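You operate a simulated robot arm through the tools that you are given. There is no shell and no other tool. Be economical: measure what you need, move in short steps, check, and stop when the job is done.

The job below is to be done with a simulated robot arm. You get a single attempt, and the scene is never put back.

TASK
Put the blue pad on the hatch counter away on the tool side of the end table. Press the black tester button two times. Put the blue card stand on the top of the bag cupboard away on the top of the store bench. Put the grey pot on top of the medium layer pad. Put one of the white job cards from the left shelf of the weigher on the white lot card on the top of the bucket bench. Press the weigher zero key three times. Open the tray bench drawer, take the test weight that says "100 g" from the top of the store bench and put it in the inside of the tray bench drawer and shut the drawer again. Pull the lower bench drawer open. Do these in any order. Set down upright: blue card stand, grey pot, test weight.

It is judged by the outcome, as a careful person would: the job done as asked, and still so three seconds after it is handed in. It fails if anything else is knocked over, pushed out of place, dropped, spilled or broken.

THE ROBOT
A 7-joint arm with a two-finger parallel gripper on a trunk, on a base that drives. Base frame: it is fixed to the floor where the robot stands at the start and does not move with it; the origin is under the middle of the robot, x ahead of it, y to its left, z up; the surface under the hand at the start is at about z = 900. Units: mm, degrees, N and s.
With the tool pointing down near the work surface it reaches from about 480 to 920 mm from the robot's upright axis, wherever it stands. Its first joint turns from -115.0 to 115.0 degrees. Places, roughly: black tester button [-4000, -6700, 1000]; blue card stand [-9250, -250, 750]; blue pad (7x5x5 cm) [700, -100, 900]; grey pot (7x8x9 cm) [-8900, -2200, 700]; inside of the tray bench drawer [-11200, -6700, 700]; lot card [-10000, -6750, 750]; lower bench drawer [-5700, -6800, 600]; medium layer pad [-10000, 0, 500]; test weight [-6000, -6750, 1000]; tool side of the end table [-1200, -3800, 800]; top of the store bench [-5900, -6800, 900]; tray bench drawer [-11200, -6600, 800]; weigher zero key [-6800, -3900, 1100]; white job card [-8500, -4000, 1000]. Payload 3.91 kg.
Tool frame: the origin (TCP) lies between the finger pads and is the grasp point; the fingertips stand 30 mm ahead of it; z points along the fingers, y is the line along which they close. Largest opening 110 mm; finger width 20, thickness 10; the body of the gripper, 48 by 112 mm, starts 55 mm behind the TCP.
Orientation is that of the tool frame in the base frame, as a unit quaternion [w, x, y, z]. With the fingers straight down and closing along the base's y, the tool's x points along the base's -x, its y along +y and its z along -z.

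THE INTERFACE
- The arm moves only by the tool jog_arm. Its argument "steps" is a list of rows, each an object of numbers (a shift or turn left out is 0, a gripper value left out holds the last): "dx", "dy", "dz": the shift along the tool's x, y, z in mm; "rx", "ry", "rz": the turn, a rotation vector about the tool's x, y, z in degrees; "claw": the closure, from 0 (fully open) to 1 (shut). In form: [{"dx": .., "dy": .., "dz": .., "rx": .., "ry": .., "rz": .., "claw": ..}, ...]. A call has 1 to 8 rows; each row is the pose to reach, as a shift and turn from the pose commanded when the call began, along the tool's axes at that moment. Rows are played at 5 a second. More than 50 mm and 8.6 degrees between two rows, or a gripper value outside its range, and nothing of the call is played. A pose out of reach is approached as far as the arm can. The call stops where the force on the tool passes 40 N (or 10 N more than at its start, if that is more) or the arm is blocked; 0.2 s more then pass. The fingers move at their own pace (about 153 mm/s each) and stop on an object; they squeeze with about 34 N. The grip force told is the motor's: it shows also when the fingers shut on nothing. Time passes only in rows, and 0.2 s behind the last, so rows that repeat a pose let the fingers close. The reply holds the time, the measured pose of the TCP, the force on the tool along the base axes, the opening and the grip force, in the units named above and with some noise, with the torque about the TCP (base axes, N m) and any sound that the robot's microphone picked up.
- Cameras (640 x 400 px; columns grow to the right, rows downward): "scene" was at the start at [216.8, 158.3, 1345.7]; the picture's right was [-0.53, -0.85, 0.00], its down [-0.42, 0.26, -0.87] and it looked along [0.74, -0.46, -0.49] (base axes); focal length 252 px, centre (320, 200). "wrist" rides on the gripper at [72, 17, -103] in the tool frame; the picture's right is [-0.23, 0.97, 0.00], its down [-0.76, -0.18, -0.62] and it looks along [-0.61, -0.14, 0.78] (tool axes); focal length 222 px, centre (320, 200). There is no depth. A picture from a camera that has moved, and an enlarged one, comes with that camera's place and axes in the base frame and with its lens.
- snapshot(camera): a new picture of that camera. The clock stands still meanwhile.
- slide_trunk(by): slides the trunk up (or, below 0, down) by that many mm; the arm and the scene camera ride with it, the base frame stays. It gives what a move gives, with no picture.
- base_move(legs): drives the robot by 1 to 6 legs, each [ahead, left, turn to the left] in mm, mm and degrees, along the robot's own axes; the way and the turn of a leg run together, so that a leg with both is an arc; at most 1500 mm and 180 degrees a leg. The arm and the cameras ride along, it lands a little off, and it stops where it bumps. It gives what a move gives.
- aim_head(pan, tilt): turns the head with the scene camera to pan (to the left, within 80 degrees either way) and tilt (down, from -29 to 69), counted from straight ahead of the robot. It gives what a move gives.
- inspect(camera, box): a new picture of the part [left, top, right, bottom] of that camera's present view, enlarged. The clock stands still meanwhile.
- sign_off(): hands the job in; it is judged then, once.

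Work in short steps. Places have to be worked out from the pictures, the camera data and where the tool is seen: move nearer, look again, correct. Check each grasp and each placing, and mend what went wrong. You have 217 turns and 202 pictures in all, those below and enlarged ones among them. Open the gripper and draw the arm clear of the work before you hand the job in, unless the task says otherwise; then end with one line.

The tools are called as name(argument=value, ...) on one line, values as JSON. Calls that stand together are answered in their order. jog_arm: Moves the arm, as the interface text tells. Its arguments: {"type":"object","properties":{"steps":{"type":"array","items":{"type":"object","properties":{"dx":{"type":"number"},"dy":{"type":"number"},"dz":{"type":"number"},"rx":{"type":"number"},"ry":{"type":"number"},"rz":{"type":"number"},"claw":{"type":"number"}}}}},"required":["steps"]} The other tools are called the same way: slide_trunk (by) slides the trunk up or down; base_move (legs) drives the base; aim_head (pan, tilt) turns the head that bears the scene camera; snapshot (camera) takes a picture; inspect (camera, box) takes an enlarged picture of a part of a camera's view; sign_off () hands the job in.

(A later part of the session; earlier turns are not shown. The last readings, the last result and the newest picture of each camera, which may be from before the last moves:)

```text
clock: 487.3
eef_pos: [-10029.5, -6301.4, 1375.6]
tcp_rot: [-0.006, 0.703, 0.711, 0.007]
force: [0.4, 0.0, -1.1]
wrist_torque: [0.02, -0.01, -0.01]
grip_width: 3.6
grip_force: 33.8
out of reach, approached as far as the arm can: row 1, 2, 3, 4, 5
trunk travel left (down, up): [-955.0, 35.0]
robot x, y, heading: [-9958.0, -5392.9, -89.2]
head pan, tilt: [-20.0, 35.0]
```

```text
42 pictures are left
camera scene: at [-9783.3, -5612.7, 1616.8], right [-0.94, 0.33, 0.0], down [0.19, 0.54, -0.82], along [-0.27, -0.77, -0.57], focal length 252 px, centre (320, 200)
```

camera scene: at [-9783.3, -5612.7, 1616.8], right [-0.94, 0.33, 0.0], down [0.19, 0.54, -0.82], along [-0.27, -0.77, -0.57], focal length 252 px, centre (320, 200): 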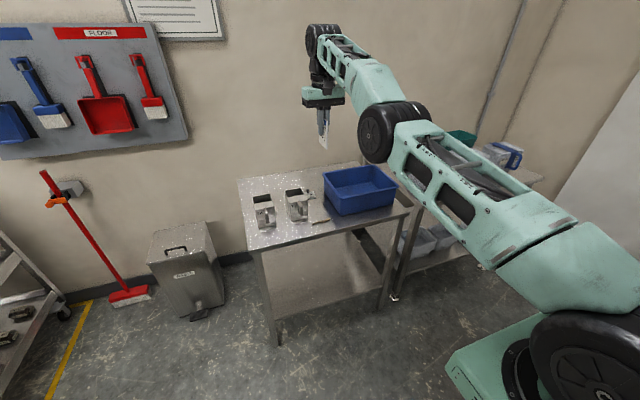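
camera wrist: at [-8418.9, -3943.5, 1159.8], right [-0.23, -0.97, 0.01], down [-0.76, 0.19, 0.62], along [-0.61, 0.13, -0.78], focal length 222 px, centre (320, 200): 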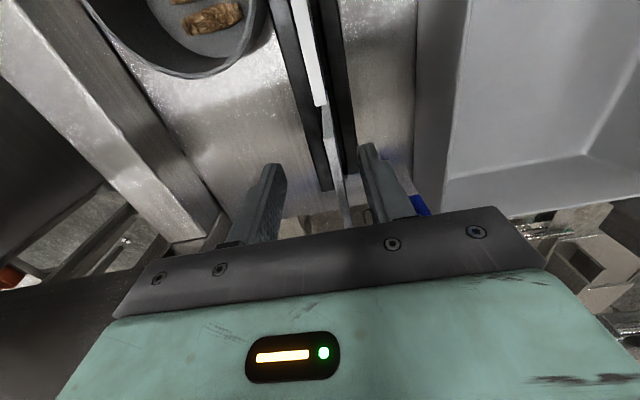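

The arm won't retract from this posture, but I can position with the base and trunk. I'll zoom on the bench top to find the lot card.

inspect(camera="scene", box=[230, 150, 420, 260])

```text
3.37 times, centred on (325, 205) of scene
camera zoom: at [-9783.3, -5612.7, 1616.8], right [-0.94, 0.33, 0.0], down [0.19, 0.54, -0.82], along [-0.27, -0.77, -0.57], focal length 850 px, centre (303, 183)
```

zoom: 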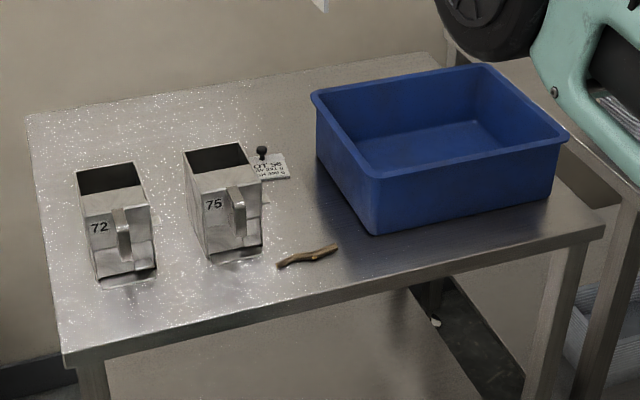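

The lot card is the flat plate with a black knob near (-10138, -6797), between cup 75 and the blue bin. First I'll try to free the arm posture: stretch outward past straight, then retract.

jog_arm(steps=[{"dx": -40}, {"dx": -80}, {"dx": -120}, {"dx": -120, "dz": 40}, {"dx": -120, "dz": 80}])

jog_arm(steps=[{"dx": 45}, {"dx": 90}, {"dx": 135}, {"dx": 180}, {"dx": 225}, {"dx": 270}])

```text
clock: 488.5
eef_pos: [-10044.4, -6320.2, 1294.5]
tcp_rot: [-0.005, 0.703, 0.711, 0.004]
force: [-0.6, 1.8, 1.8]
wrist_torque: [-0.13, -0.01, -0.01]
grip_width: 3.8
grip_force: 34.0
out of reach, approached as far as the arm can: row 1, 2, 3, 4, 5
trunk travel left (down, up): [-955.0, 35.0]
robot x, y, heading: [-9957.3, -5392.9, -89.3]
head pan, tilt: [-20.0, 35.0]
```

```text
clock: 489.9
eef_pos: [-10031.6, -6308.1, 1345.6]
tcp_rot: [-0.006, 0.702, 0.712, 0.006]
force: [0.5, 0.6, -1.6]
wrist_torque: [0.0, -0.03, 0.01]
grip_width: 3.7
grip_force: 34.0
out of reach, approached as far as the arm can: row 1, 2, 3, 4, 5, 6
trunk travel left (down, up): [-955.0, 35.0]
robot x, y, heading: [-9957.0, -5388.8, -89.0]
head pan, tilt: [-20.0, 35.0]
```

The arm seems to be exactly straight, which is a singularity. A downward move brings the wrist inside its reach and should make the elbow bend.

jog_arm(steps=[{"dz": 40}, {"dz": 80}, {"dz": 120}, {"dz": 160}, {"dz": 200}, {"dz": 200, "dx": 40}, {"dz": 200, "dx": 80}])

```text
clock: 491.5
eef_pos: [-10037.9, -6327.6, 1137.6]
tcp_rot: [-0.007, 0.703, 0.711, 0.007]
force: [0.3, 0.7, 0.1]
wrist_torque: [-0.02, 0.0, -0.05]
grip_width: 3.6
grip_force: 33.7
out of reach, approached as far as the arm can: row 1, 2, 3, 4, 5, 6, 7
trunk travel left (down, up): [-955.0, 35.0]
robot x, y, heading: [-9951.4, -5390.9, -89.0]
head pan, tilt: [-20.0, 35.0]
```

I suspect the wrist pitch is at its limit with the forearm sloping up. I'll tilt the tool outward to relieve it, then retract.

jog_arm(steps=[{"ry": -8}, {"ry": -16}, {"ry": -24}, {"ry": -32}, {"ry": -40}])

jog_arm(steps=[{"dx": 30, "dz": -25}, {"dx": 60, "dz": -50}, {"dx": 90, "dz": -75}, {"dx": 120, "dz": -100}, {"dx": 150, "dz": -125}])

snapshot(camera="scene")

```text
clock: 492.7
eef_pos: [-10024.4, -6456.1, 1127.5]
tcp_rot: [0.239, 0.662, 0.671, -0.236]
force: [0.7, 0.1, -0.4]
wrist_torque: [-0.02, -0.02, 0.0]
grip_width: 3.7
grip_force: 34.4
out of reach, approached as far as the arm can: row 1, 2, 3, 4, 5
trunk travel left (down, up): [-955.0, 35.0]
robot x, y, heading: [-9958.9, -5391.5, -88.9]
head pan, tilt: [-20.0, 35.0]
```

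```text
clock: 493.9
eef_pos: [-10013.8, -6451.5, 1111.2]
tcp_rot: [0.239, 0.662, 0.671, -0.235]
force: [0.1, -0.7, 0.2]
wrist_torque: [0.01, -0.01, 0.0]
grip_width: 4.0
grip_force: 34.3
out of reach, approached as far as the arm can: row 1, 2, 3, 4, 5
trunk travel left (down, up): [-955.0, 35.0]
robot x, y, heading: [-9957.4, -5389.7, -89.3]
head pan, tilt: [-20.0, 35.0]
```

```text
40 pictures are left
camera scene: at [-9783.2, -5612.2, 1616.9], right [-0.94, 0.33, 0.0], down [0.19, 0.54, -0.82], along [-0.27, -0.77, -0.57], focal length 252 px, centre (320, 200)
```

scene: 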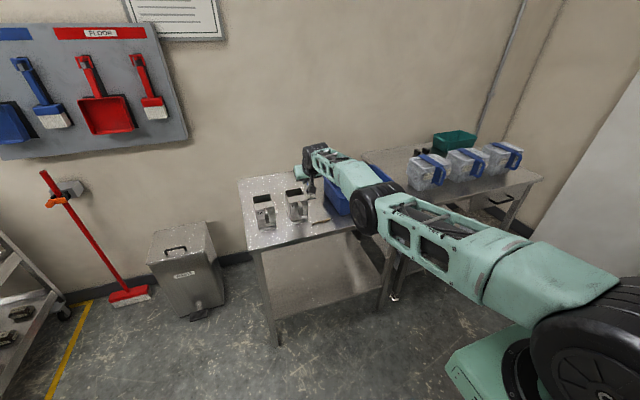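

The elbow itself is stuck straight. A downward-inward move failed, so I'll try up and inward.

jog_arm(steps=[{"dx": -4, "dz": -36}, {"dx": -8, "dz": -72}, {"dx": -12, "dz": -108}, {"dx": -16, "dz": -144}, {"dx": -20, "dz": -180}, {"dx": -24, "dz": -216}, {"dx": -28, "dz": -252}])

jog_arm(steps=[{"dx": 30, "dz": -25}, {"dx": 60, "dz": -50}, {"dx": 90, "dz": -75}, {"dx": 120, "dz": -100}, {"dx": 150, "dz": -125}])

```text
clock: 495.5
eef_pos: [-10013.1, -6450.9, 1336.6]
tcp_rot: [0.238, 0.662, 0.671, -0.234]
force: [0.5, 0.1, -1.3]
wrist_torque: [0.02, 0.04, -0.01]
grip_width: 4.0
grip_force: 33.6
out of reach, approached as far as the arm can: row 1, 2, 3, 4, 5, 6, 7
trunk travel left (down, up): [-955.0, 35.0]
robot x, y, heading: [-9961.5, -5391.1, -89.1]
head pan, tilt: [-20.0, 35.0]
```

```text
clock: 496.7
eef_pos: [-10000.8, -6444.5, 1367.7]
tcp_rot: [0.238, 0.662, 0.671, -0.235]
force: [-0.8, -0.7, -0.2]
wrist_torque: [-0.01, -0.01, 0.06]
grip_width: 3.7
grip_force: 33.5
out of reach, approached as far as the arm can: row 1, 2, 3, 4, 5
trunk travel left (down, up): [-955.0, 35.0]
robot x, y, heading: [-9955.9, -5388.7, -89.1]
head pan, tilt: [-20.0, 35.0]
```

Radial motion is still blocked. One more try: a sideways and inward move, in case the elbow bends laterally.

jog_arm(steps=[{"dy": 35, "dx": 20, "dz": -17}, {"dy": 70, "dx": 40, "dz": -34}, {"dy": 105, "dx": 60, "dz": -51}, {"dy": 140, "dx": 80, "dz": -68}, {"dy": 175, "dx": 100, "dz": -85}, {"dy": 210, "dx": 120, "dz": -102}, {"dy": 245, "dx": 140, "dz": -119}])

jog_arm(steps=[{"dy": -35, "dx": 20, "dz": -17}, {"dy": -70, "dx": 40, "dz": -34}, {"dy": -105, "dx": 60, "dz": -51}, {"dy": -140, "dx": 80, "dz": -68}, {"dy": -175, "dx": 100, "dz": -85}, {"dy": -210, "dx": 120, "dz": -102}, {"dy": -245, "dx": 140, "dz": -119}])

```text
clock: 498.3
eef_pos: [-9723.2, -6346.0, 1402.2]
tcp_rot: [0.239, 0.662, 0.67, -0.235]
force: [0.3, 0.3, -0.4]
wrist_torque: [0.02, -0.03, 0.02]
grip_width: 3.8
grip_force: 34.0
out of reach, approached as far as the arm can: row 1, 2, 3, 4, 5, 6, 7
trunk travel left (down, up): [-955.0, 35.0]
robot x, y, heading: [-9961.5, -5390.7, -89.1]
head pan, tilt: [-20.0, 35.0]
```

```text
clock: 499.9
eef_pos: [-9893.8, -6390.9, 1477.7]
tcp_rot: [0.237, 0.662, 0.671, -0.235]
force: [-0.3, 0.0, 0.4]
wrist_torque: [0.0, 0.07, -0.01]
grip_width: 3.8
grip_force: 34.5
out of reach, approached as far as the arm can: row 1, 2, 3, 4, 5, 6, 7
trunk travel left (down, up): [-955.0, 35.0]
robot x, y, heading: [-9961.0, -5393.0, -89.3]
head pan, tilt: [-20.0, 35.0]
```

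The arm is stretched to full reach, but the wrist, base and trunk all work, so I'll use those. I restore the vertical tool and lower the hand to shoulder level, where vertical jogging works cleanly.

jog_arm(steps=[{"ry": 8}, {"ry": 16}, {"ry": 24}, {"ry": 32}, {"ry": 40}])

jog_arm(steps=[{"dz": 45, "dx": -5}, {"dz": 90, "dx": -15}, {"dz": 135, "dx": -25}, {"dz": 180, "dx": -35}, {"dz": 225, "dx": -40}, {"dz": 250, "dx": -40}])

```text
clock: 501.1
eef_pos: [-9949.1, -6256.7, 1463.1]
tcp_rot: [-0.005, 0.703, 0.711, 0.005]
force: [-0.3, 2.2, 0.5]
wrist_torque: [-0.15, -0.02, -0.01]
grip_width: 3.7
grip_force: 33.5
out of reach, approached as far as the arm can: row 1, 2, 3, 4, 5
trunk travel left (down, up): [-955.0, 35.0]
robot x, y, heading: [-9959.0, -5392.0, -89.2]
head pan, tilt: [-20.0, 35.0]
```

```text
clock: 502.5
eef_pos: [-9942.6, -6316.4, 1215.2]
tcp_rot: [-0.006, 0.703, 0.711, 0.006]
force: [1.0, -0.2, 0.4]
wrist_torque: [0.0, 0.03, 0.01]
grip_width: 3.8
grip_force: 34.0
out of reach, approached as far as the arm can: row 1, 2, 3, 4, 5, 6
trunk travel left (down, up): [-955.0, 35.0]
robot x, y, heading: [-9958.0, -5391.7, -89.4]
head pan, tilt: [-20.0, 35.0]
```

I'll drive so the hand is above the lot card and look with the wrist camera.

base_move(legs=[[440, -165, 0]])

snapshot(camera="wrist")

snapshot(camera="scene")

```text
clock: 505.2
eef_pos: [-10113.7, -6750.2, 1215.7]
tcp_rot: [-0.006, 0.707, 0.707, 0.006]
force: [-0.4, -0.1, 0.5]
wrist_torque: [-0.01, 0.0, 0.03]
grip_width: 3.9
grip_force: 34.3
trunk travel left (down, up): [-955.0, 35.0]
robot x, y, heading: [-10117.9, -5823.6, -89.9]
head pan, tilt: [-20.0, 35.0]
```

```text
39 pictures are left
camera wrist: at [-10095.5, -6678.6, 1318.9], right [0.97, -0.23, 0.0], down [-0.18, -0.77, 0.61], along [-0.14, -0.59, -0.79], focal length 222 px, centre (320, 200)
```

wrist: 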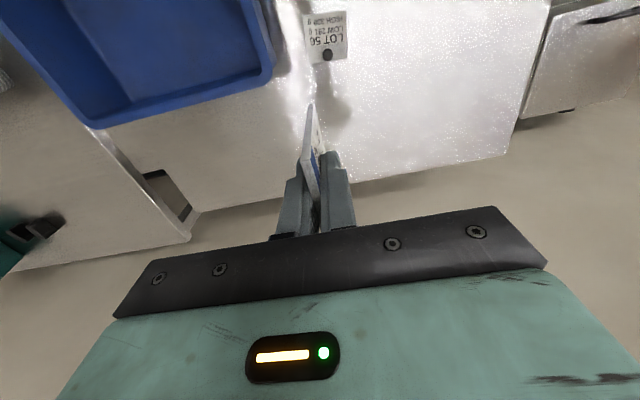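

```text
38 pictures are left
camera scene: at [-9945.5, -6046.7, 1616.9], right [-0.94, 0.34, 0.0], down [0.2, 0.54, -0.82], along [-0.28, -0.77, -0.57], focal length 252 px, centre (320, 200)
```

scene: 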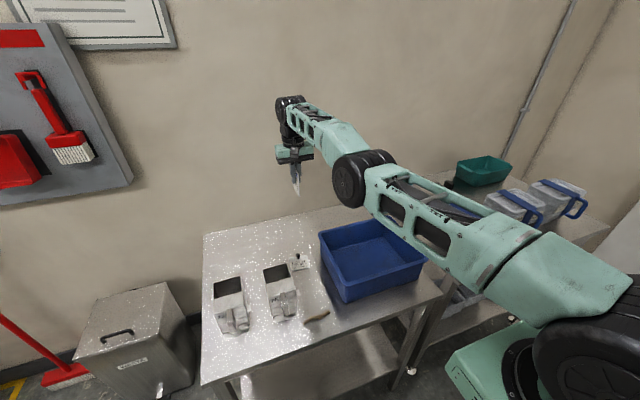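

Re-triangulated: bench top z≈868, lot card spans x -10122..-10054 and y -6722..-6658, with its knob near the far edge. I'll lean the tool 40° so the card can be laid toward the free east side, and back the base 86 mm.

jog_arm(steps=[{"rx": 8}, {"rx": 16}, {"rx": 24}, {"rx": 32}, {"rx": 40}, {"rx": 40}])

base_move(legs=[[-86, 0, 0]])

slide_trunk(by=-200)

```text
clock: 506.6
eef_pos: [-10126.0, -6721.0, 1216.4]
tcp_rot: [-0.248, 0.663, 0.666, -0.237]
force: [0.0, -0.4, 0.0]
wrist_torque: [-0.01, 0.0, 0.05]
grip_width: 3.6
grip_force: 34.3
out of reach, approached as far as the arm can: row 1, 2, 3, 4, 5, 6
trunk travel left (down, up): [-955.0, 35.0]
robot x, y, heading: [-10122.5, -5821.1, -89.9]
head pan, tilt: [-20.0, 35.0]
```

```text
clock: 507.7
eef_pos: [-10128.8, -6633.8, 1216.0]
tcp_rot: [-0.249, 0.663, 0.666, -0.236]
force: [0.4, -0.2, 0.2]
wrist_torque: [0.0, -0.01, -0.01]
grip_width: 3.8
grip_force: 33.5
trunk travel left (down, up): [-955.0, 35.0]
robot x, y, heading: [-10117.3, -5742.2, -90.2]
head pan, tilt: [-20.0, 35.0]
```

```text
clock: 509.9
eef_pos: [-10128.4, -6633.0, 1016.0]
tcp_rot: [-0.247, 0.664, 0.665, -0.237]
force: [0.0, 0.5, 0.5]
wrist_torque: [0.02, -0.01, -0.01]
grip_width: 3.7
grip_force: 34.3
trunk travel left (down, up): [-755.0, 235.0]
robot x, y, heading: [-10117.8, -5735.1, -90.2]
head pan, tilt: [-20.0, 35.0]
```

The card edge is close to the bin rim. I'll raise a bit, shift 50 mm east and 31 mm forward, then check by picture.

slide_trunk(by=70)

base_move(legs=[[31, 50, 0]])

inspect(camera="scene", box=[200, 120, 440, 320])

snapshot(camera="wrist")

```text
clock: 511.0
eef_pos: [-10127.1, -6634.4, 1086.3]
tcp_rot: [-0.247, 0.663, 0.666, -0.236]
force: [1.2, -0.6, -0.1]
wrist_torque: [0.01, -0.01, -0.01]
grip_width: 3.9
grip_force: 33.9
trunk travel left (down, up): [-825.0, 165.0]
robot x, y, heading: [-10117.4, -5735.1, -90.2]
head pan, tilt: [-20.0, 35.0]
```

```text
clock: 511.9
eef_pos: [-10078.4, -6665.6, 1085.7]
tcp_rot: [-0.248, 0.664, 0.665, -0.236]
force: [-0.2, 0.0, -0.9]
wrist_torque: [-0.01, -0.02, 0.01]
grip_width: 3.7
grip_force: 34.4
trunk travel left (down, up): [-825.0, 165.0]
robot x, y, heading: [-10066.0, -5768.0, -89.8]
head pan, tilt: [-20.0, 35.0]
```

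```text
2.00 times, centred on (320, 220) of scene
camera zoom: at [-9896.0, -5992.6, 1486.9], right [-0.94, 0.34, 0.0], down [0.2, 0.54, -0.82], along [-0.28, -0.77, -0.57], focal length 505 px, centre (320, 160)
```

zoom: 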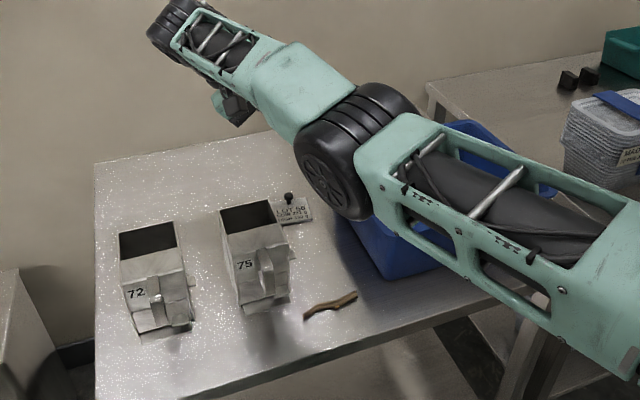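

```text
36 pictures are left
camera wrist: at [-9997.3, -6594.7, 1154.6], right [0.75, -0.22, -0.63], down [0.26, -0.77, 0.58], along [-0.61, -0.6, -0.52], focal length 222 px, centre (320, 200)
```

wrist: 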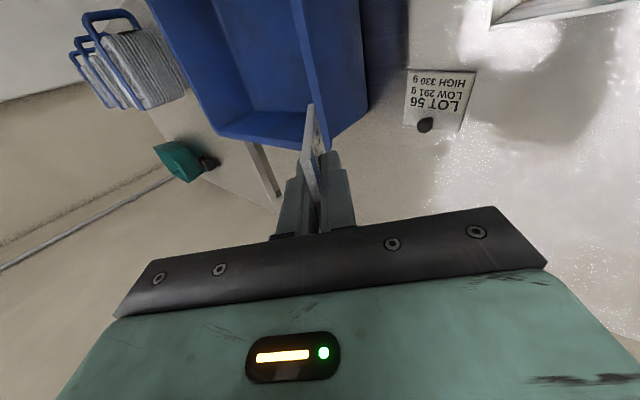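

The lot card is confirmed at (-10085, -6688). The card's lower edge should come down at x≈-10139. I'll lower 125 mm by trunk.

slide_trunk(by=-125)

snapshot(camera="wrist")

```text
clock: 513.5
eef_pos: [-10078.7, -6666.0, 962.6]
tcp_rot: [-0.247, 0.664, 0.665, -0.237]
force: [0.5, 1.0, 0.0]
wrist_torque: [0.01, -0.01, 0.0]
grip_width: 3.9
grip_force: 34.4
trunk travel left (down, up): [-700.0, 290.0]
robot x, y, heading: [-10070.8, -5769.0, -90.1]
head pan, tilt: [-20.0, 35.0]
```

```text
35 pictures are left
camera wrist: at [-9997.2, -6594.7, 1029.7], right [0.75, -0.22, -0.63], down [0.26, -0.77, 0.58], along [-0.61, -0.6, -0.52], focal length 222 px, centre (320, 200)
```

wrist: 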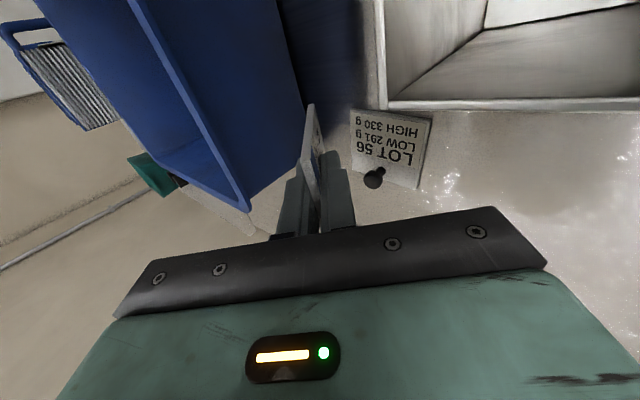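

I'll lower vertically in small steps until the card's edge touches.

jog_arm(steps=[{"dz": 6.1, "dy": 5.1}, {"dz": 10.7, "dy": 9}, {"dz": 13.8, "dy": 11.6}, {"dz": 16.8, "dy": 14.1}, {"dz": 19.9, "dy": 16.7}])

inspect(camera="wrist", box=[220, 60, 460, 240])

```text
clock: 514.7
eef_pos: [-10076.7, -6664.4, 935.7]
tcp_rot: [-0.247, 0.663, 0.666, -0.237]
force: [-0.7, 0.3, 0.2]
wrist_torque: [0.01, -0.02, 0.0]
grip_width: 3.6
grip_force: 33.7
trunk travel left (down, up): [-700.0, 290.0]
robot x, y, heading: [-10068.8, -5770.3, -90.0]
head pan, tilt: [-20.0, 35.0]
```

```text
2.22 times, centred on (340, 150) of wrist
camera zoom: at [-9996.4, -6594.2, 1003.5], right [0.75, -0.22, -0.63], down [0.26, -0.77, 0.58], along [-0.61, -0.6, -0.52], focal length 494 px, centre (276, 311)
```

zoom: 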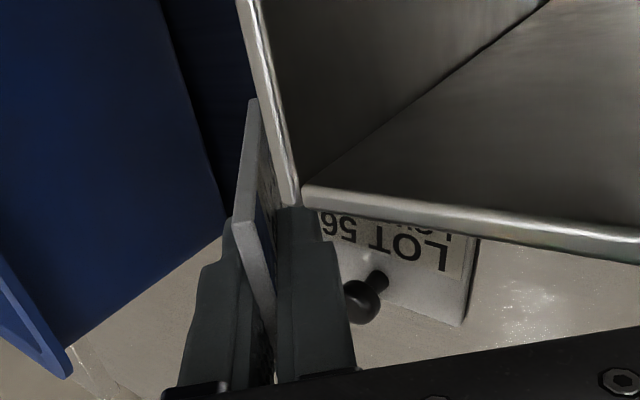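

No contact yet, and the camera is near the rim of cup 75 (z≈970). I'll reduce the lean to 25°, which lowers the card edge and lifts the camera, and shift 15 mm west.

jog_arm(steps=[{"rx": -7, "dy": -5, "dz": 4}, {"rx": -15, "dy": -11.5, "dz": 9.6}, {"rx": -15, "dy": -11.5, "dz": 9.6}])

jog_arm(steps=[{"dz": 3.6, "dy": 1.7}, {"dz": 7.2, "dy": 3.4}, {"dz": 10.9, "dy": 5.1}, {"dz": 14.5, "dy": 6.8}, {"dz": 18, "dy": 8.5}])

inspect(camera="wrist", box=[220, 40, 460, 240])

```text
clock: 515.5
eef_pos: [-10088.0, -6681.8, 934.6]
tcp_rot: [-0.159, 0.69, 0.69, -0.146]
force: [1.2, -0.8, 0.0]
wrist_torque: [0.01, 0.0, 0.01]
grip_width: 3.8
grip_force: 34.0
out of reach, approached as far as the arm can: row 1, 2, 3
trunk travel left (down, up): [-700.0, 290.0]
robot x, y, heading: [-10067.8, -5767.2, -90.1]
head pan, tilt: [-20.0, 35.0]
```

```text
clock: 516.7
eef_pos: [-10088.4, -6683.0, 922.6]
tcp_rot: [-0.156, 0.691, 0.689, -0.153]
force: [-0.8, 3.2, 16.8]
wrist_torque: [0.19, 0.44, -0.13]
grip_width: 3.9
grip_force: 33.4
trunk travel left (down, up): [-700.0, 290.0]
robot x, y, heading: [-10070.2, -5768.8, -89.7]
head pan, tilt: [-20.0, 35.0]
stopped in row 5: the force on the tool passed its limit at 43 N (the readings are from after the stop); the commanded pose is now the measured one
```

```text
2.00 times, centred on (340, 140) of wrist
camera zoom: at [-10028.3, -6611.1, 1009.1], right [0.88, -0.23, -0.42], down [0.1, -0.76, 0.64], along [-0.46, -0.6, -0.65], focal length 444 px, centre (280, 320)
```

zoom: 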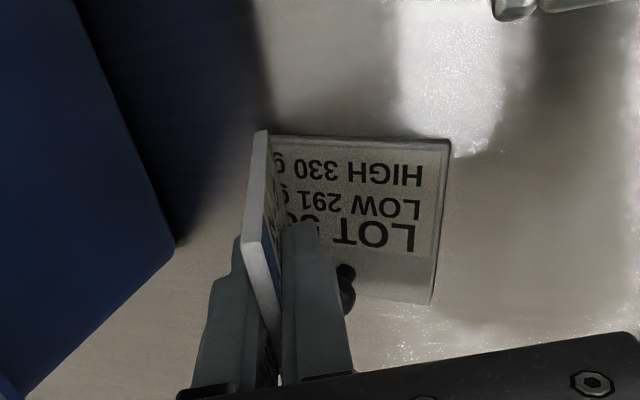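

The card touches near the lot card's west edge, and it reaches only about 55 mm below the TCP. To clear the knob I'll lift slightly, back the base 15 mm, and lower again.

jog_arm(steps=[{"dz": -6, "dy": -3}, {"dz": -9, "dy": -4}])

base_move(legs=[[-15, 0, 0]])

jog_arm(steps=[{"dz": 4, "dy": 2}, {"dz": 7, "dy": 3}, {"dz": 9, "dy": 4}, {"dz": 11, "dy": 5}])

inspect(camera="wrist", box=[220, 40, 460, 240])

```text
clock: 517.3
eef_pos: [-10090.7, -6682.6, 929.3]
tcp_rot: [-0.157, 0.691, 0.689, -0.151]
force: [1.0, -0.2, -0.8]
wrist_torque: [-0.05, -0.01, 0.0]
grip_width: 3.7
grip_force: 34.1
trunk travel left (down, up): [-700.0, 290.0]
robot x, y, heading: [-10067.3, -5769.6, -90.3]
head pan, tilt: [-20.0, 35.0]
```

```text
clock: 518.0
eef_pos: [-10090.3, -6669.4, 929.1]
tcp_rot: [-0.157, 0.691, 0.689, -0.152]
force: [-0.1, -0.4, -0.4]
wrist_torque: [0.0, 0.0, 0.02]
grip_width: 3.8
grip_force: 34.1
trunk travel left (down, up): [-700.0, 290.0]
robot x, y, heading: [-10069.7, -5753.1, -90.0]
head pan, tilt: [-20.0, 35.0]
```

```text
clock: 519.0
eef_pos: [-10089.1, -6669.6, 923.1]
tcp_rot: [-0.153, 0.691, 0.69, -0.155]
force: [2.0, -2.6, 35.7]
wrist_torque: [-0.34, 0.76, 0.07]
grip_width: 4.0
grip_force: 33.7
trunk travel left (down, up): [-700.0, 290.0]
robot x, y, heading: [-10069.4, -5755.1, -90.0]
head pan, tilt: [-20.0, 35.0]
```

```text
2.00 times, centred on (340, 140) of wrist
camera zoom: at [-10027.9, -6596.4, 1008.3], right [0.88, -0.23, -0.41], down [0.1, -0.76, 0.64], along [-0.46, -0.61, -0.65], focal length 444 px, centre (280, 320)
```

zoom: 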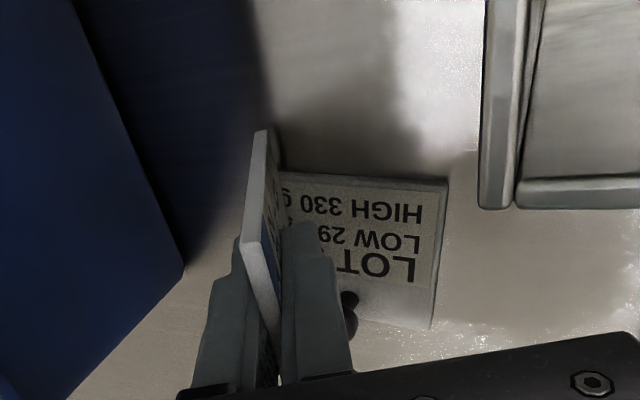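

Good position; the cup is clear. I'll ease off, open slightly, then draw the fingers back along their axis so the card lies down eastward.

jog_arm(steps=[{"dz": -2}, {"dz": -2, "claw": 0.8}, {"dz": -2, "claw": 0.75}, {"dz": -2, "claw": 0.75}])

jog_arm(steps=[{"dz": -15}, {"dz": -30}, {"dz": -45}, {"dz": -60}, {"dz": -80}])

snapshot(camera="wrist")

```text
clock: 520.0
eef_pos: [-10089.4, -6668.9, 918.8]
tcp_rot: [-0.157, 0.691, 0.69, -0.151]
force: [0.1, 0.0, -1.1]
wrist_torque: [0.0, -0.01, -0.01]
grip_width: 27.4
grip_force: 0.1
trunk travel left (down, up): [-700.0, 290.0]
robot x, y, heading: [-10069.7, -5759.6, -89.9]
head pan, tilt: [-20.0, 35.0]
```

```text
clock: 521.2
eef_pos: [-10056.2, -6658.4, 992.5]
tcp_rot: [-0.157, 0.691, 0.689, -0.151]
force: [0.2, -0.5, -1.0]
wrist_torque: [0.02, 0.0, 0.03]
grip_width: 27.6
grip_force: 0.0
out of reach, approached as far as the arm can: row 3, 4, 5
trunk travel left (down, up): [-700.0, 290.0]
robot x, y, heading: [-10065.9, -5755.9, -90.2]
head pan, tilt: [-20.0, 35.0]
```

```text
31 pictures are left
camera wrist: at [-9994.5, -6586.8, 1077.0], right [0.88, -0.23, -0.42], down [0.1, -0.77, 0.63], along [-0.46, -0.6, -0.65], focal length 222 px, centre (320, 200)
```

wrist: 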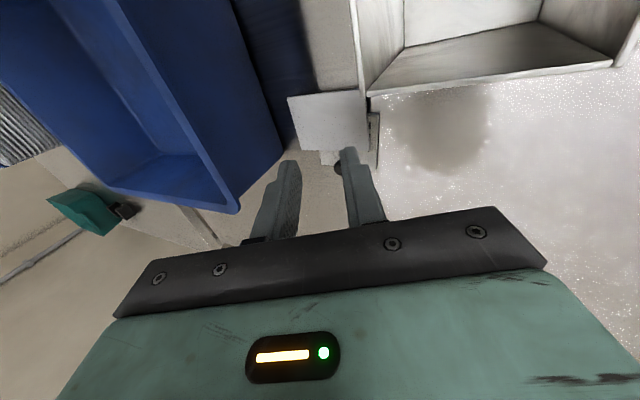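

The card lies flat on the lot card. I'll raise the trunk, level the tool, back off a little and move west to the tray bench for its drawer.

slide_trunk(by=230)

jog_arm(steps=[{"rx": -8}, {"rx": -16}, {"rx": -25}, {"rx": -25, "dx": 40}, {"rx": -25, "dx": 80}, {"rx": -25, "dx": 120}, {"rx": -25, "dx": 160}])

base_move(legs=[[-230, 0, 0], [0, -850, 0]])

aim_head(pan=-20, tilt=35)

snapshot(camera="scene")

```text
clock: 523.7
eef_pos: [-10056.9, -6658.3, 1220.5]
tcp_rot: [-0.157, 0.691, 0.69, -0.15]
force: [0.3, -0.4, 0.1]
wrist_torque: [0.0, 0.0, 0.0]
grip_width: 27.6
grip_force: 0.0
trunk travel left (down, up): [-930.0, 60.0]
robot x, y, heading: [-10067.8, -5756.6, -90.1]
head pan, tilt: [-20.0, 35.0]
```

```text
refused: row 3 steps farther than a row can; nothing moved
```

```text
clock: 529.5
eef_pos: [-10927.7, -6419.3, 1221.1]
tcp_rot: [-0.158, 0.699, 0.682, -0.149]
force: [-0.7, 0.1, 0.4]
wrist_torque: [0.02, 0.03, -0.01]
grip_width: 27.4
grip_force: 0.1
trunk travel left (down, up): [-930.0, 60.0]
robot x, y, heading: [-10913.8, -5514.1, -91.3]
head pan, tilt: [-20.0, 35.0]
```

```text
clock: 530.1
eef_pos: [-10928.4, -6419.7, 1221.5]
tcp_rot: [-0.158, 0.699, 0.681, -0.15]
force: [0.1, 0.7, -1.0]
wrist_torque: [0.02, -0.03, 0.0]
grip_width: 27.5
grip_force: 0.0
trunk travel left (down, up): [-930.0, 60.0]
robot x, y, heading: [-10920.9, -5515.0, -91.1]
head pan, tilt: [-20.0, 35.0]
```

```text
30 pictures are left
camera scene: at [-10753.2, -5743.0, 1591.9], right [-0.93, 0.37, 0.0], down [0.21, 0.53, -0.82], along [-0.3, -0.76, -0.57], focal length 252 px, centre (320, 200)
```

scene: 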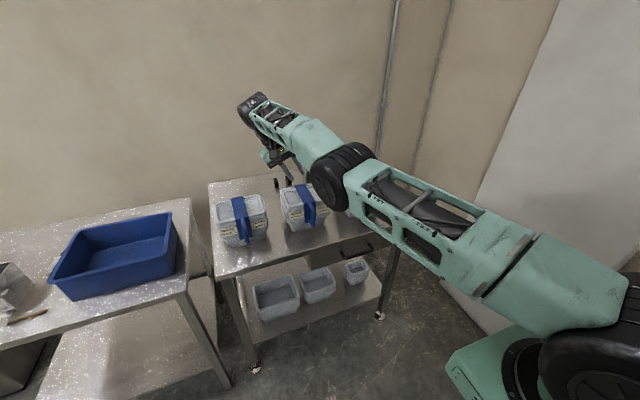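

The arm hides the drawer. I'll level the tool, then swing the arm left to see it.

jog_arm(steps=[{"rx": -8}, {"rx": -16}, {"rx": -24.5}, {"rx": -24.5}])

jog_arm(steps=[{"dy": 45, "dx": 5}, {"dy": 90, "dx": 10}, {"dy": 135, "dx": 20}, {"dy": 180, "dx": 40}, {"dy": 225, "dx": 65}, {"dy": 270, "dx": 85}, {"dy": 310, "dx": 105}])

aim_head(pan=-30, tilt=40)

snapshot(camera="scene")

```text
clock: 531.1
eef_pos: [-10926.2, -6437.7, 1222.6]
tcp_rot: [-0.006, 0.717, 0.697, -0.001]
force: [-0.6, -0.2, 0.4]
wrist_torque: [0.04, -0.02, -0.03]
grip_width: 27.7
grip_force: 0.1
out of reach, approached as far as the arm can: row 1, 2, 3, 4
trunk travel left (down, up): [-930.0, 60.0]
robot x, y, heading: [-10920.9, -5514.2, -91.8]
head pan, tilt: [-20.0, 35.0]
```

```text
refused: row 5 steps farther than a row can; nothing moved
```

```text
clock: 531.8
eef_pos: [-10927.3, -6437.5, 1223.1]
tcp_rot: [-0.007, 0.716, 0.698, -0.001]
force: [-0.6, -0.4, -0.1]
wrist_torque: [-0.03, -0.01, 0.0]
grip_width: 27.5
grip_force: 0.2
trunk travel left (down, up): [-930.0, 60.0]
robot x, y, heading: [-10917.7, -5511.7, -91.5]
head pan, tilt: [-30.0, 40.0]
```

```text
29 pictures are left
camera scene: at [-10765.3, -5733.6, 1584.4], right [-0.85, 0.52, 0.0], down [0.34, 0.55, -0.77], along [-0.4, -0.65, -0.64], focal length 252 px, centre (320, 200)
```

scene: 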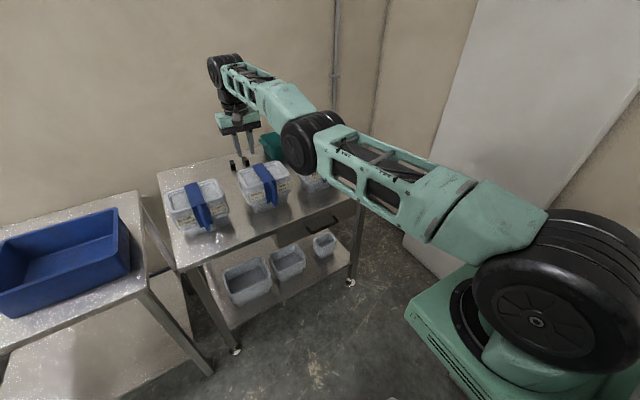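

inspect(camera="scene", box=[240, 170, 390, 270])

```text
4.00 times, centred on (315, 220) of scene
camera zoom: at [-10765.3, -5733.6, 1584.4], right [-0.85, 0.52, 0.0], down [0.34, 0.55, -0.77], along [-0.4, -0.65, -0.64], focal length 1009 px, centre (340, 120)
```

zoom: 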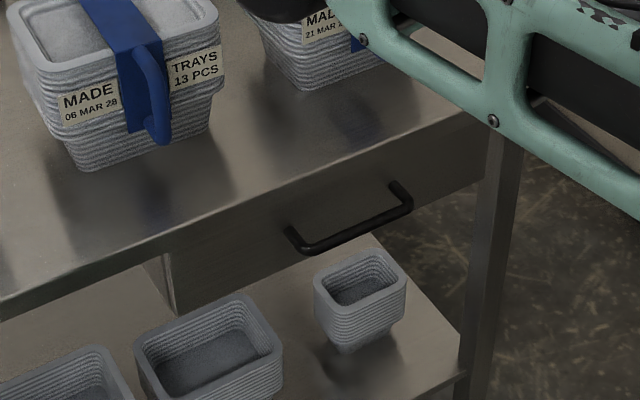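

The handle is a black U-bar near (-11172, -6365, ~795). I'll set the tool horizontal, closing vertically, pointing at the bench, and swing it 150 mm to the right.

jog_arm(steps=[{"rz": -8.5}, {"rz": -17}, {"rz": -25.5}, {"rz": -34}, {"rz": -42.5}, {"rz": -51}, {"rz": -59.5}, {"rz": -68}])

jog_arm(steps=[{"rz": -8}, {"rz": -16}, {"rz": -21}, {"rz": -21}])

jog_arm(steps=[{"rx": 8.5}, {"rx": 17}, {"rx": 25.5}, {"rx": 34}, {"rx": 42.5}, {"rx": 51}, {"rx": 59.5}, {"rx": 68}])

jog_arm(steps=[{"rx": 8}, {"rx": 16}, {"rx": 22}, {"rx": 22, "dx": 40}, {"rx": 22, "dx": 80}, {"rx": 22, "dx": 120}, {"rx": 22, "dx": 150}])

```text
clock: 533.6
eef_pos: [-10926.7, -6437.1, 1223.3]
tcp_rot: [-0.008, 0.203, 0.979, 0.003]
force: [-0.3, 0.5, 0.2]
wrist_torque: [0.01, -0.04, 0.01]
grip_width: 27.5
grip_force: 0.0
trunk travel left (down, up): [-930.0, 60.0]
robot x, y, heading: [-10920.0, -5515.0, -91.6]
head pan, tilt: [-30.0, 40.0]
```

```text
clock: 534.6
eef_pos: [-10925.7, -6436.1, 1223.6]
tcp_rot: [-0.006, 0.022, 1.0, 0.006]
force: [0.4, 0.4, -0.4]
wrist_torque: [0.02, 0.02, -0.01]
grip_width: 27.5
grip_force: 0.0
trunk travel left (down, up): [-930.0, 60.0]
robot x, y, heading: [-10921.4, -5513.8, -91.4]
head pan, tilt: [-30.0, 40.0]
```

```text
clock: 536.4
eef_pos: [-10849.4, -6604.8, 1171.8]
tcp_rot: [-0.017, 0.013, 0.831, -0.556]
force: [-0.8, -0.4, -0.2]
wrist_torque: [-0.03, 0.03, -0.01]
grip_width: 27.3
grip_force: 0.1
out of reach, approached as far as the arm can: row 1, 2, 3, 4, 5, 6, 7, 8
trunk travel left (down, up): [-930.0, 60.0]
robot x, y, heading: [-10918.0, -5515.6, -91.7]
head pan, tilt: [-30.0, 40.0]
```

```text
clock: 538.0
eef_pos: [-11004.5, -6632.7, 1168.8]
tcp_rot: [-0.019, 0.011, 0.709, -0.705]
force: [0.5, 0.2, -0.2]
wrist_torque: [0.0, 0.01, -0.03]
grip_width: 27.5
grip_force: 0.1
out of reach, approached as far as the arm can: row 1, 4, 5, 6, 7
trunk travel left (down, up): [-930.0, 60.0]
robot x, y, heading: [-10922.3, -5514.7, -91.3]
head pan, tilt: [-30.0, 40.0]
```

Tool horizontal. I'll test whether it retracts in this orientation.

jog_arm(steps=[{"dz": -30}, {"dz": -60}, {"dz": -90}, {"dz": -120}, {"dz": -150}, {"dz": -180}])

```text
clock: 539.4
eef_pos: [-10988.2, -6619.2, 1132.2]
tcp_rot: [-0.02, 0.012, 0.71, -0.704]
force: [-0.1, 0.4, -0.6]
wrist_torque: [0.02, 0.01, 0.01]
grip_width: 27.4
grip_force: 0.0
out of reach, approached as far as the arm can: row 1, 2, 3, 4, 5, 6
trunk travel left (down, up): [-930.0, 60.0]
robot x, y, heading: [-10920.6, -5515.4, -91.5]
head pan, tilt: [-30.0, 40.0]
```

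No change, so I'll use base and trunk. I'll back 364 mm, shift right 185, lower to about z=800, then look.

base_move(legs=[[-364, 0, 1.5], [0, -180, 0]])

slide_trunk(by=-330)

snapshot(camera="wrist")

aim_head(pan=-20, tilt=20)

snapshot(camera="scene")

```text
clock: 542.9
eef_pos: [-11137.4, -6254.1, 1132.1]
tcp_rot: [-0.011, 0.002, 0.709, -0.705]
force: [0.5, -0.1, 0.3]
wrist_torque: [0.03, 0.02, -0.03]
grip_width: 27.5
grip_force: 0.0
trunk travel left (down, up): [-930.0, 60.0]
robot x, y, heading: [-11096.7, -5148.4, -90.3]
head pan, tilt: [-30.0, 40.0]
```

```text
clock: 546.1
eef_pos: [-11138.4, -6255.7, 803.2]
tcp_rot: [-0.012, 0.003, 0.71, -0.704]
force: [-0.5, 0.1, 0.3]
wrist_torque: [0.03, -0.02, -0.01]
grip_width: 27.6
grip_force: 0.1
trunk travel left (down, up): [-600.0, 390.0]
robot x, y, heading: [-11100.3, -5149.9, -90.0]
head pan, tilt: [-30.0, 40.0]
```

```text
27 pictures are left
camera wrist: at [-11206.6, -6149.6, 785.9], right [0.22, 0.0, -0.98], down [0.78, 0.61, 0.17], along [0.59, -0.79, 0.13], focal length 222 px, centre (320, 200)
```

wrist: 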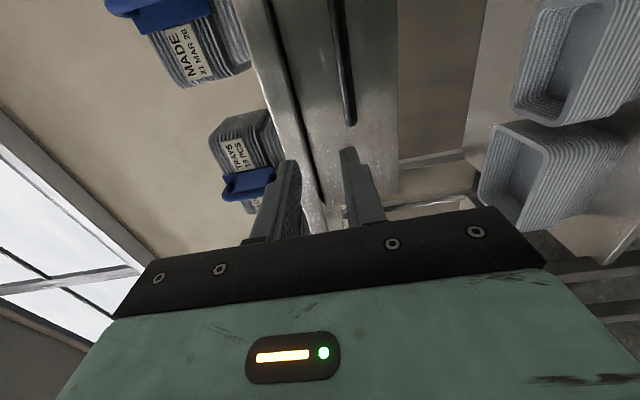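

```text
clock: 547.0
eef_pos: [-11137.4, -6254.1, 803.1]
tcp_rot: [-0.011, 0.002, 0.709, -0.705]
force: [0.0, 0.0, -0.1]
wrist_torque: [-0.01, -0.03, 0.02]
grip_width: 27.4
grip_force: 0.1
trunk travel left (down, up): [-600.0, 390.0]
robot x, y, heading: [-11097.1, -5146.1, -89.9]
head pan, tilt: [-20.0, 20.0]
```

```text
26 pictures are left
camera scene: at [-10927.1, -5377.0, 1285.7], right [-0.94, 0.34, 0.0], down [0.12, 0.32, -0.94], along [-0.32, -0.88, -0.34], focal length 252 px, centre (320, 200)
```

scene: 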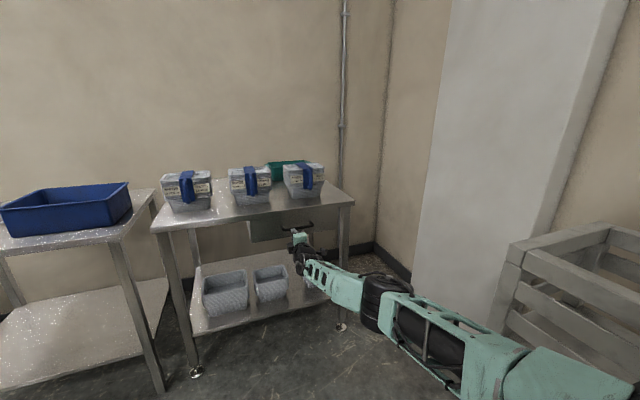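

The handle's east end is at (-11131, -6368, 772). I'll align the tool to x≈-11175, z≈772 with the fingers open, then advance with the base.

jog_arm(steps=[{"dx": 20, "dy": 15, "claw": 0.45}, {"dx": 38, "dy": 31}, {"dx": 38, "dy": 31}])

base_move(legs=[[60, 0, 0]])

snapshot(camera="wrist")

```text
clock: 547.8
eef_pos: [-11169.7, -6252.4, 781.5]
tcp_rot: [-0.011, 0.002, 0.71, -0.704]
force: [-0.6, -1.4, 0.7]
wrist_torque: [-0.03, -0.01, -0.01]
grip_width: 60.4
grip_force: 0.1
out of reach, approached as far as the arm can: row 2, 3
trunk travel left (down, up): [-600.0, 390.0]
robot x, y, heading: [-11095.8, -5148.0, -90.4]
head pan, tilt: [-20.0, 20.0]
```

```text
clock: 548.7
eef_pos: [-11168.6, -6310.9, 781.0]
tcp_rot: [-0.011, 0.002, 0.709, -0.705]
force: [-0.1, 0.0, 0.3]
wrist_torque: [0.01, -0.02, 0.01]
grip_width: 60.5
grip_force: 0.0
trunk travel left (down, up): [-600.0, 390.0]
robot x, y, heading: [-11097.8, -5206.1, -89.9]
head pan, tilt: [-20.0, 20.0]
```

```text
25 pictures are left
camera wrist: at [-11238.0, -6206.4, 764.6], right [0.22, 0.0, -0.98], down [0.77, 0.61, 0.17], along [0.59, -0.79, 0.13], focal length 222 px, centre (320, 200)
```

wrist: 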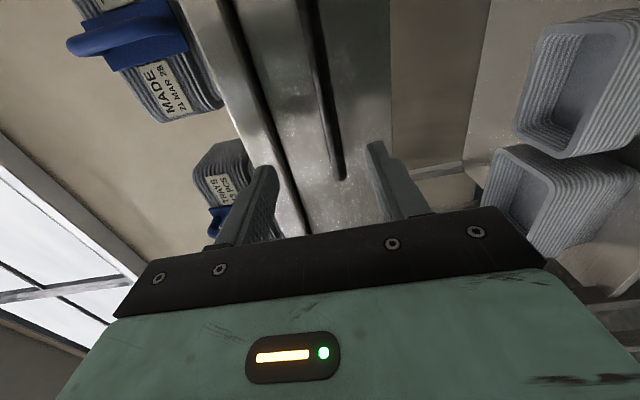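

The bar is between the fingers. I'll lower 10 mm, advance 30 mm and close.

slide_trunk(by=-10)

base_move(legs=[[32, 0, 0]])

jog_arm(steps=[{"claw": 1}, {"claw": 1}, {"claw": 1}])

```text
clock: 549.3
eef_pos: [-11169.0, -6311.1, 771.1]
tcp_rot: [-0.011, 0.001, 0.709, -0.705]
force: [0.1, 0.4, 0.3]
wrist_torque: [-0.01, -0.01, 0.04]
grip_width: 60.5
grip_force: 0.2
trunk travel left (down, up): [-590.0, 400.0]
robot x, y, heading: [-11099.3, -5206.8, -90.0]
head pan, tilt: [-20.0, 20.0]
```

```text
clock: 550.2
eef_pos: [-11168.6, -6344.4, 770.8]
tcp_rot: [-0.011, 0.002, 0.709, -0.705]
force: [0.2, 0.3, 0.0]
wrist_torque: [-0.01, 0.03, -0.01]
grip_width: 60.5
grip_force: 0.1
trunk travel left (down, up): [-590.0, 400.0]
robot x, y, heading: [-11094.2, -5236.2, -90.1]
head pan, tilt: [-20.0, 20.0]
```

```text
clock: 551.0
eef_pos: [-11167.5, -6344.2, 770.8]
tcp_rot: [-0.01, 0.002, 0.709, -0.705]
force: [-1.7, 0.7, 0.3]
wrist_torque: [-0.02, 0.05, 0.0]
grip_width: 0.3
grip_force: 34.0
trunk travel left (down, up): [-590.0, 400.0]
robot x, y, heading: [-11100.5, -5240.4, -89.9]
head pan, tilt: [-20.0, 20.0]
```

It closed on nothing, so the bar is further in. I'll reopen, advance 30 mm and close again.

jog_arm(steps=[{"claw": 0.45}, {"claw": 0.45}, {"claw": 0.45}])

base_move(legs=[[30, 0, 0]])

jog_arm(steps=[{"claw": 1}, {"claw": 1}, {"claw": 1}])

snapshot(camera="wrist")

```text
clock: 551.8
eef_pos: [-11168.3, -6343.6, 770.0]
tcp_rot: [-0.011, 0.003, 0.71, -0.705]
force: [-0.6, 0.0, -0.3]
wrist_torque: [0.0, -0.03, 0.03]
grip_width: 60.3
grip_force: 0.1
trunk travel left (down, up): [-590.0, 400.0]
robot x, y, heading: [-11098.2, -5243.2, -89.5]
head pan, tilt: [-20.0, 20.0]
```

```text
clock: 552.6
eef_pos: [-11167.9, -6374.1, 770.7]
tcp_rot: [-0.011, 0.002, 0.709, -0.705]
force: [-0.2, 0.1, 0.8]
wrist_torque: [0.0, 0.03, -0.03]
grip_width: 60.6
grip_force: 0.0
trunk travel left (down, up): [-590.0, 400.0]
robot x, y, heading: [-11094.2, -5271.9, -90.3]
head pan, tilt: [-20.0, 20.0]
```

```text
clock: 553.4
eef_pos: [-11168.5, -6374.1, 770.9]
tcp_rot: [-0.01, 0.002, 0.71, -0.704]
force: [0.5, 1.1, -4.4]
wrist_torque: [0.09, -0.69, -0.06]
grip_width: 13.7
grip_force: 44.9
trunk travel left (down, up): [-590.0, 400.0]
robot x, y, heading: [-11097.6, -5270.5, -89.8]
head pan, tilt: [-20.0, 20.0]
```

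```text
24 pictures are left
camera wrist: at [-11237.7, -6269.5, 753.8], right [0.22, 0.0, -0.98], down [0.77, 0.61, 0.18], along [0.59, -0.79, 0.13], focal length 222 px, centre (320, 200)
```

wrist: 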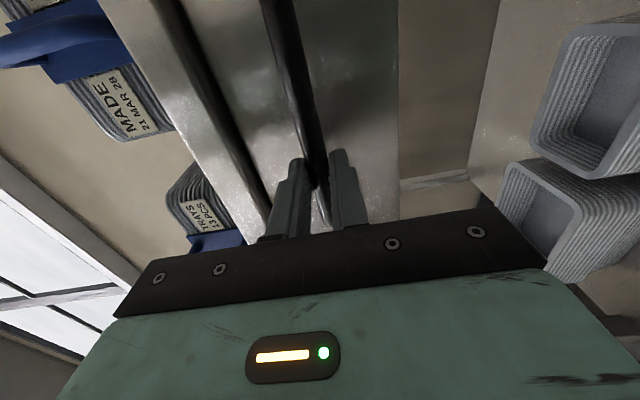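

The bar is gripped (13.7 mm). I'll pull the drawer by backing the base 270 mm, then release and back clear.

base_move(legs=[[-270, 0, 0]])

jog_arm(steps=[{"claw": 0.45}, {"claw": 0.45}, {"claw": 0.45}])

base_move(legs=[[-100, 0, 0]])

slide_trunk(by=390)

snapshot(camera="scene")

```text
clock: 555.3
eef_pos: [-11168.6, -6113.0, 770.4]
tcp_rot: [-0.011, 0.002, 0.71, -0.704]
force: [27.0, 0.4, -12.1]
wrist_torque: [0.19, -0.67, 0.53]
grip_width: 13.4
grip_force: 44.5
trunk travel left (down, up): [-590.0, 400.0]
robot x, y, heading: [-11094.6, -5011.0, -90.3]
head pan, tilt: [-20.0, 20.0]
```

```text
clock: 556.1
eef_pos: [-11167.8, -6111.8, 770.9]
tcp_rot: [-0.009, 0.003, 0.71, -0.704]
force: [0.7, -0.6, -0.1]
wrist_torque: [0.03, 0.03, 0.0]
grip_width: 60.3
grip_force: 0.0
trunk travel left (down, up): [-590.0, 400.0]
robot x, y, heading: [-11094.6, -5008.3, -90.6]
head pan, tilt: [-20.0, 20.0]
```

```text
clock: 557.0
eef_pos: [-11179.9, -6081.4, 772.6]
tcp_rot: [-0.011, 0.004, 0.709, -0.705]
force: [0.4, -0.4, 0.2]
wrist_torque: [-0.02, -0.02, 0.01]
grip_width: 60.5
grip_force: 0.1
trunk travel left (down, up): [-590.0, 400.0]
robot x, y, heading: [-11100.4, -4973.8, -90.8]
head pan, tilt: [-20.0, 20.0]
stopped in leg 1: the robot was blocked; the commanded pose is now the measured one
```

```text
clock: 560.8
eef_pos: [-11179.5, -6082.1, 1161.8]
tcp_rot: [-0.012, 0.005, 0.709, -0.706]
force: [-0.7, -0.1, 0.1]
wrist_torque: [0.01, 0.0, -0.02]
grip_width: 60.3
grip_force: 0.0
trunk travel left (down, up): [-980.0, 10.0]
robot x, y, heading: [-11097.4, -4976.5, -91.1]
head pan, tilt: [-20.0, 20.0]
```

```text
23 pictures are left
camera scene: at [-10932.0, -5208.7, 1665.7], right [-0.93, 0.35, 0.0], down [0.12, 0.32, -0.94], along [-0.33, -0.88, -0.34], focal length 252 px, centre (320, 200)
```

scene: 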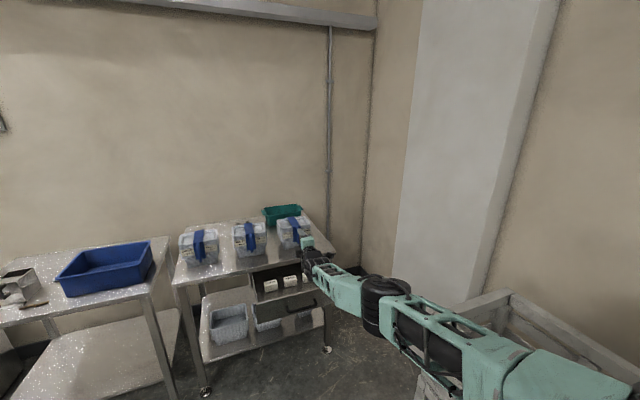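

The drawer is open and something blocked my back, so I stopped there. I'll look at the drawer interior.

inspect(camera="scene", box=[230, 240, 350, 340])

aim_head(pan=-80, tilt=50)

snapshot(camera="scene")

```text
4.00 times, centred on (290, 290) of scene
camera zoom: at [-10932.0, -5208.7, 1665.7], right [-0.93, 0.35, 0.0], down [0.12, 0.32, -0.94], along [-0.33, -0.88, -0.34], focal length 1009 px, centre (440, -160)
```

zoom: 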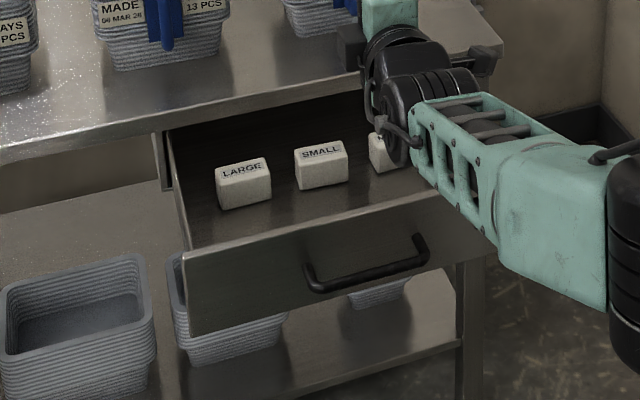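

```text
clock: 562.1
eef_pos: [-11179.5, -6082.8, 1162.8]
tcp_rot: [-0.012, 0.004, 0.709, -0.705]
force: [0.3, 0.2, -1.2]
wrist_torque: [-0.01, -0.03, -0.02]
grip_width: 60.4
grip_force: 0.0
trunk travel left (down, up): [-980.0, 10.0]
robot x, y, heading: [-11099.8, -4978.7, -90.8]
head pan, tilt: [-80.0, 50.0]
```

```text
21 pictures are left
camera scene: at [-10975.0, -5134.1, 1620.2], right [-0.16, 0.99, 0.0], down [0.76, 0.12, -0.64], along [-0.63, -0.1, -0.77], focal length 252 px, centre (320, 200)
```

scene: 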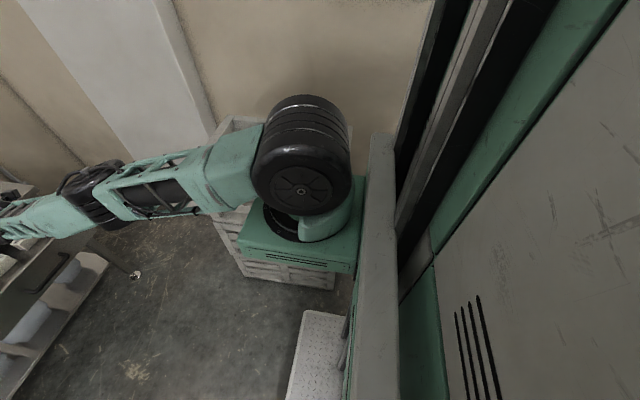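

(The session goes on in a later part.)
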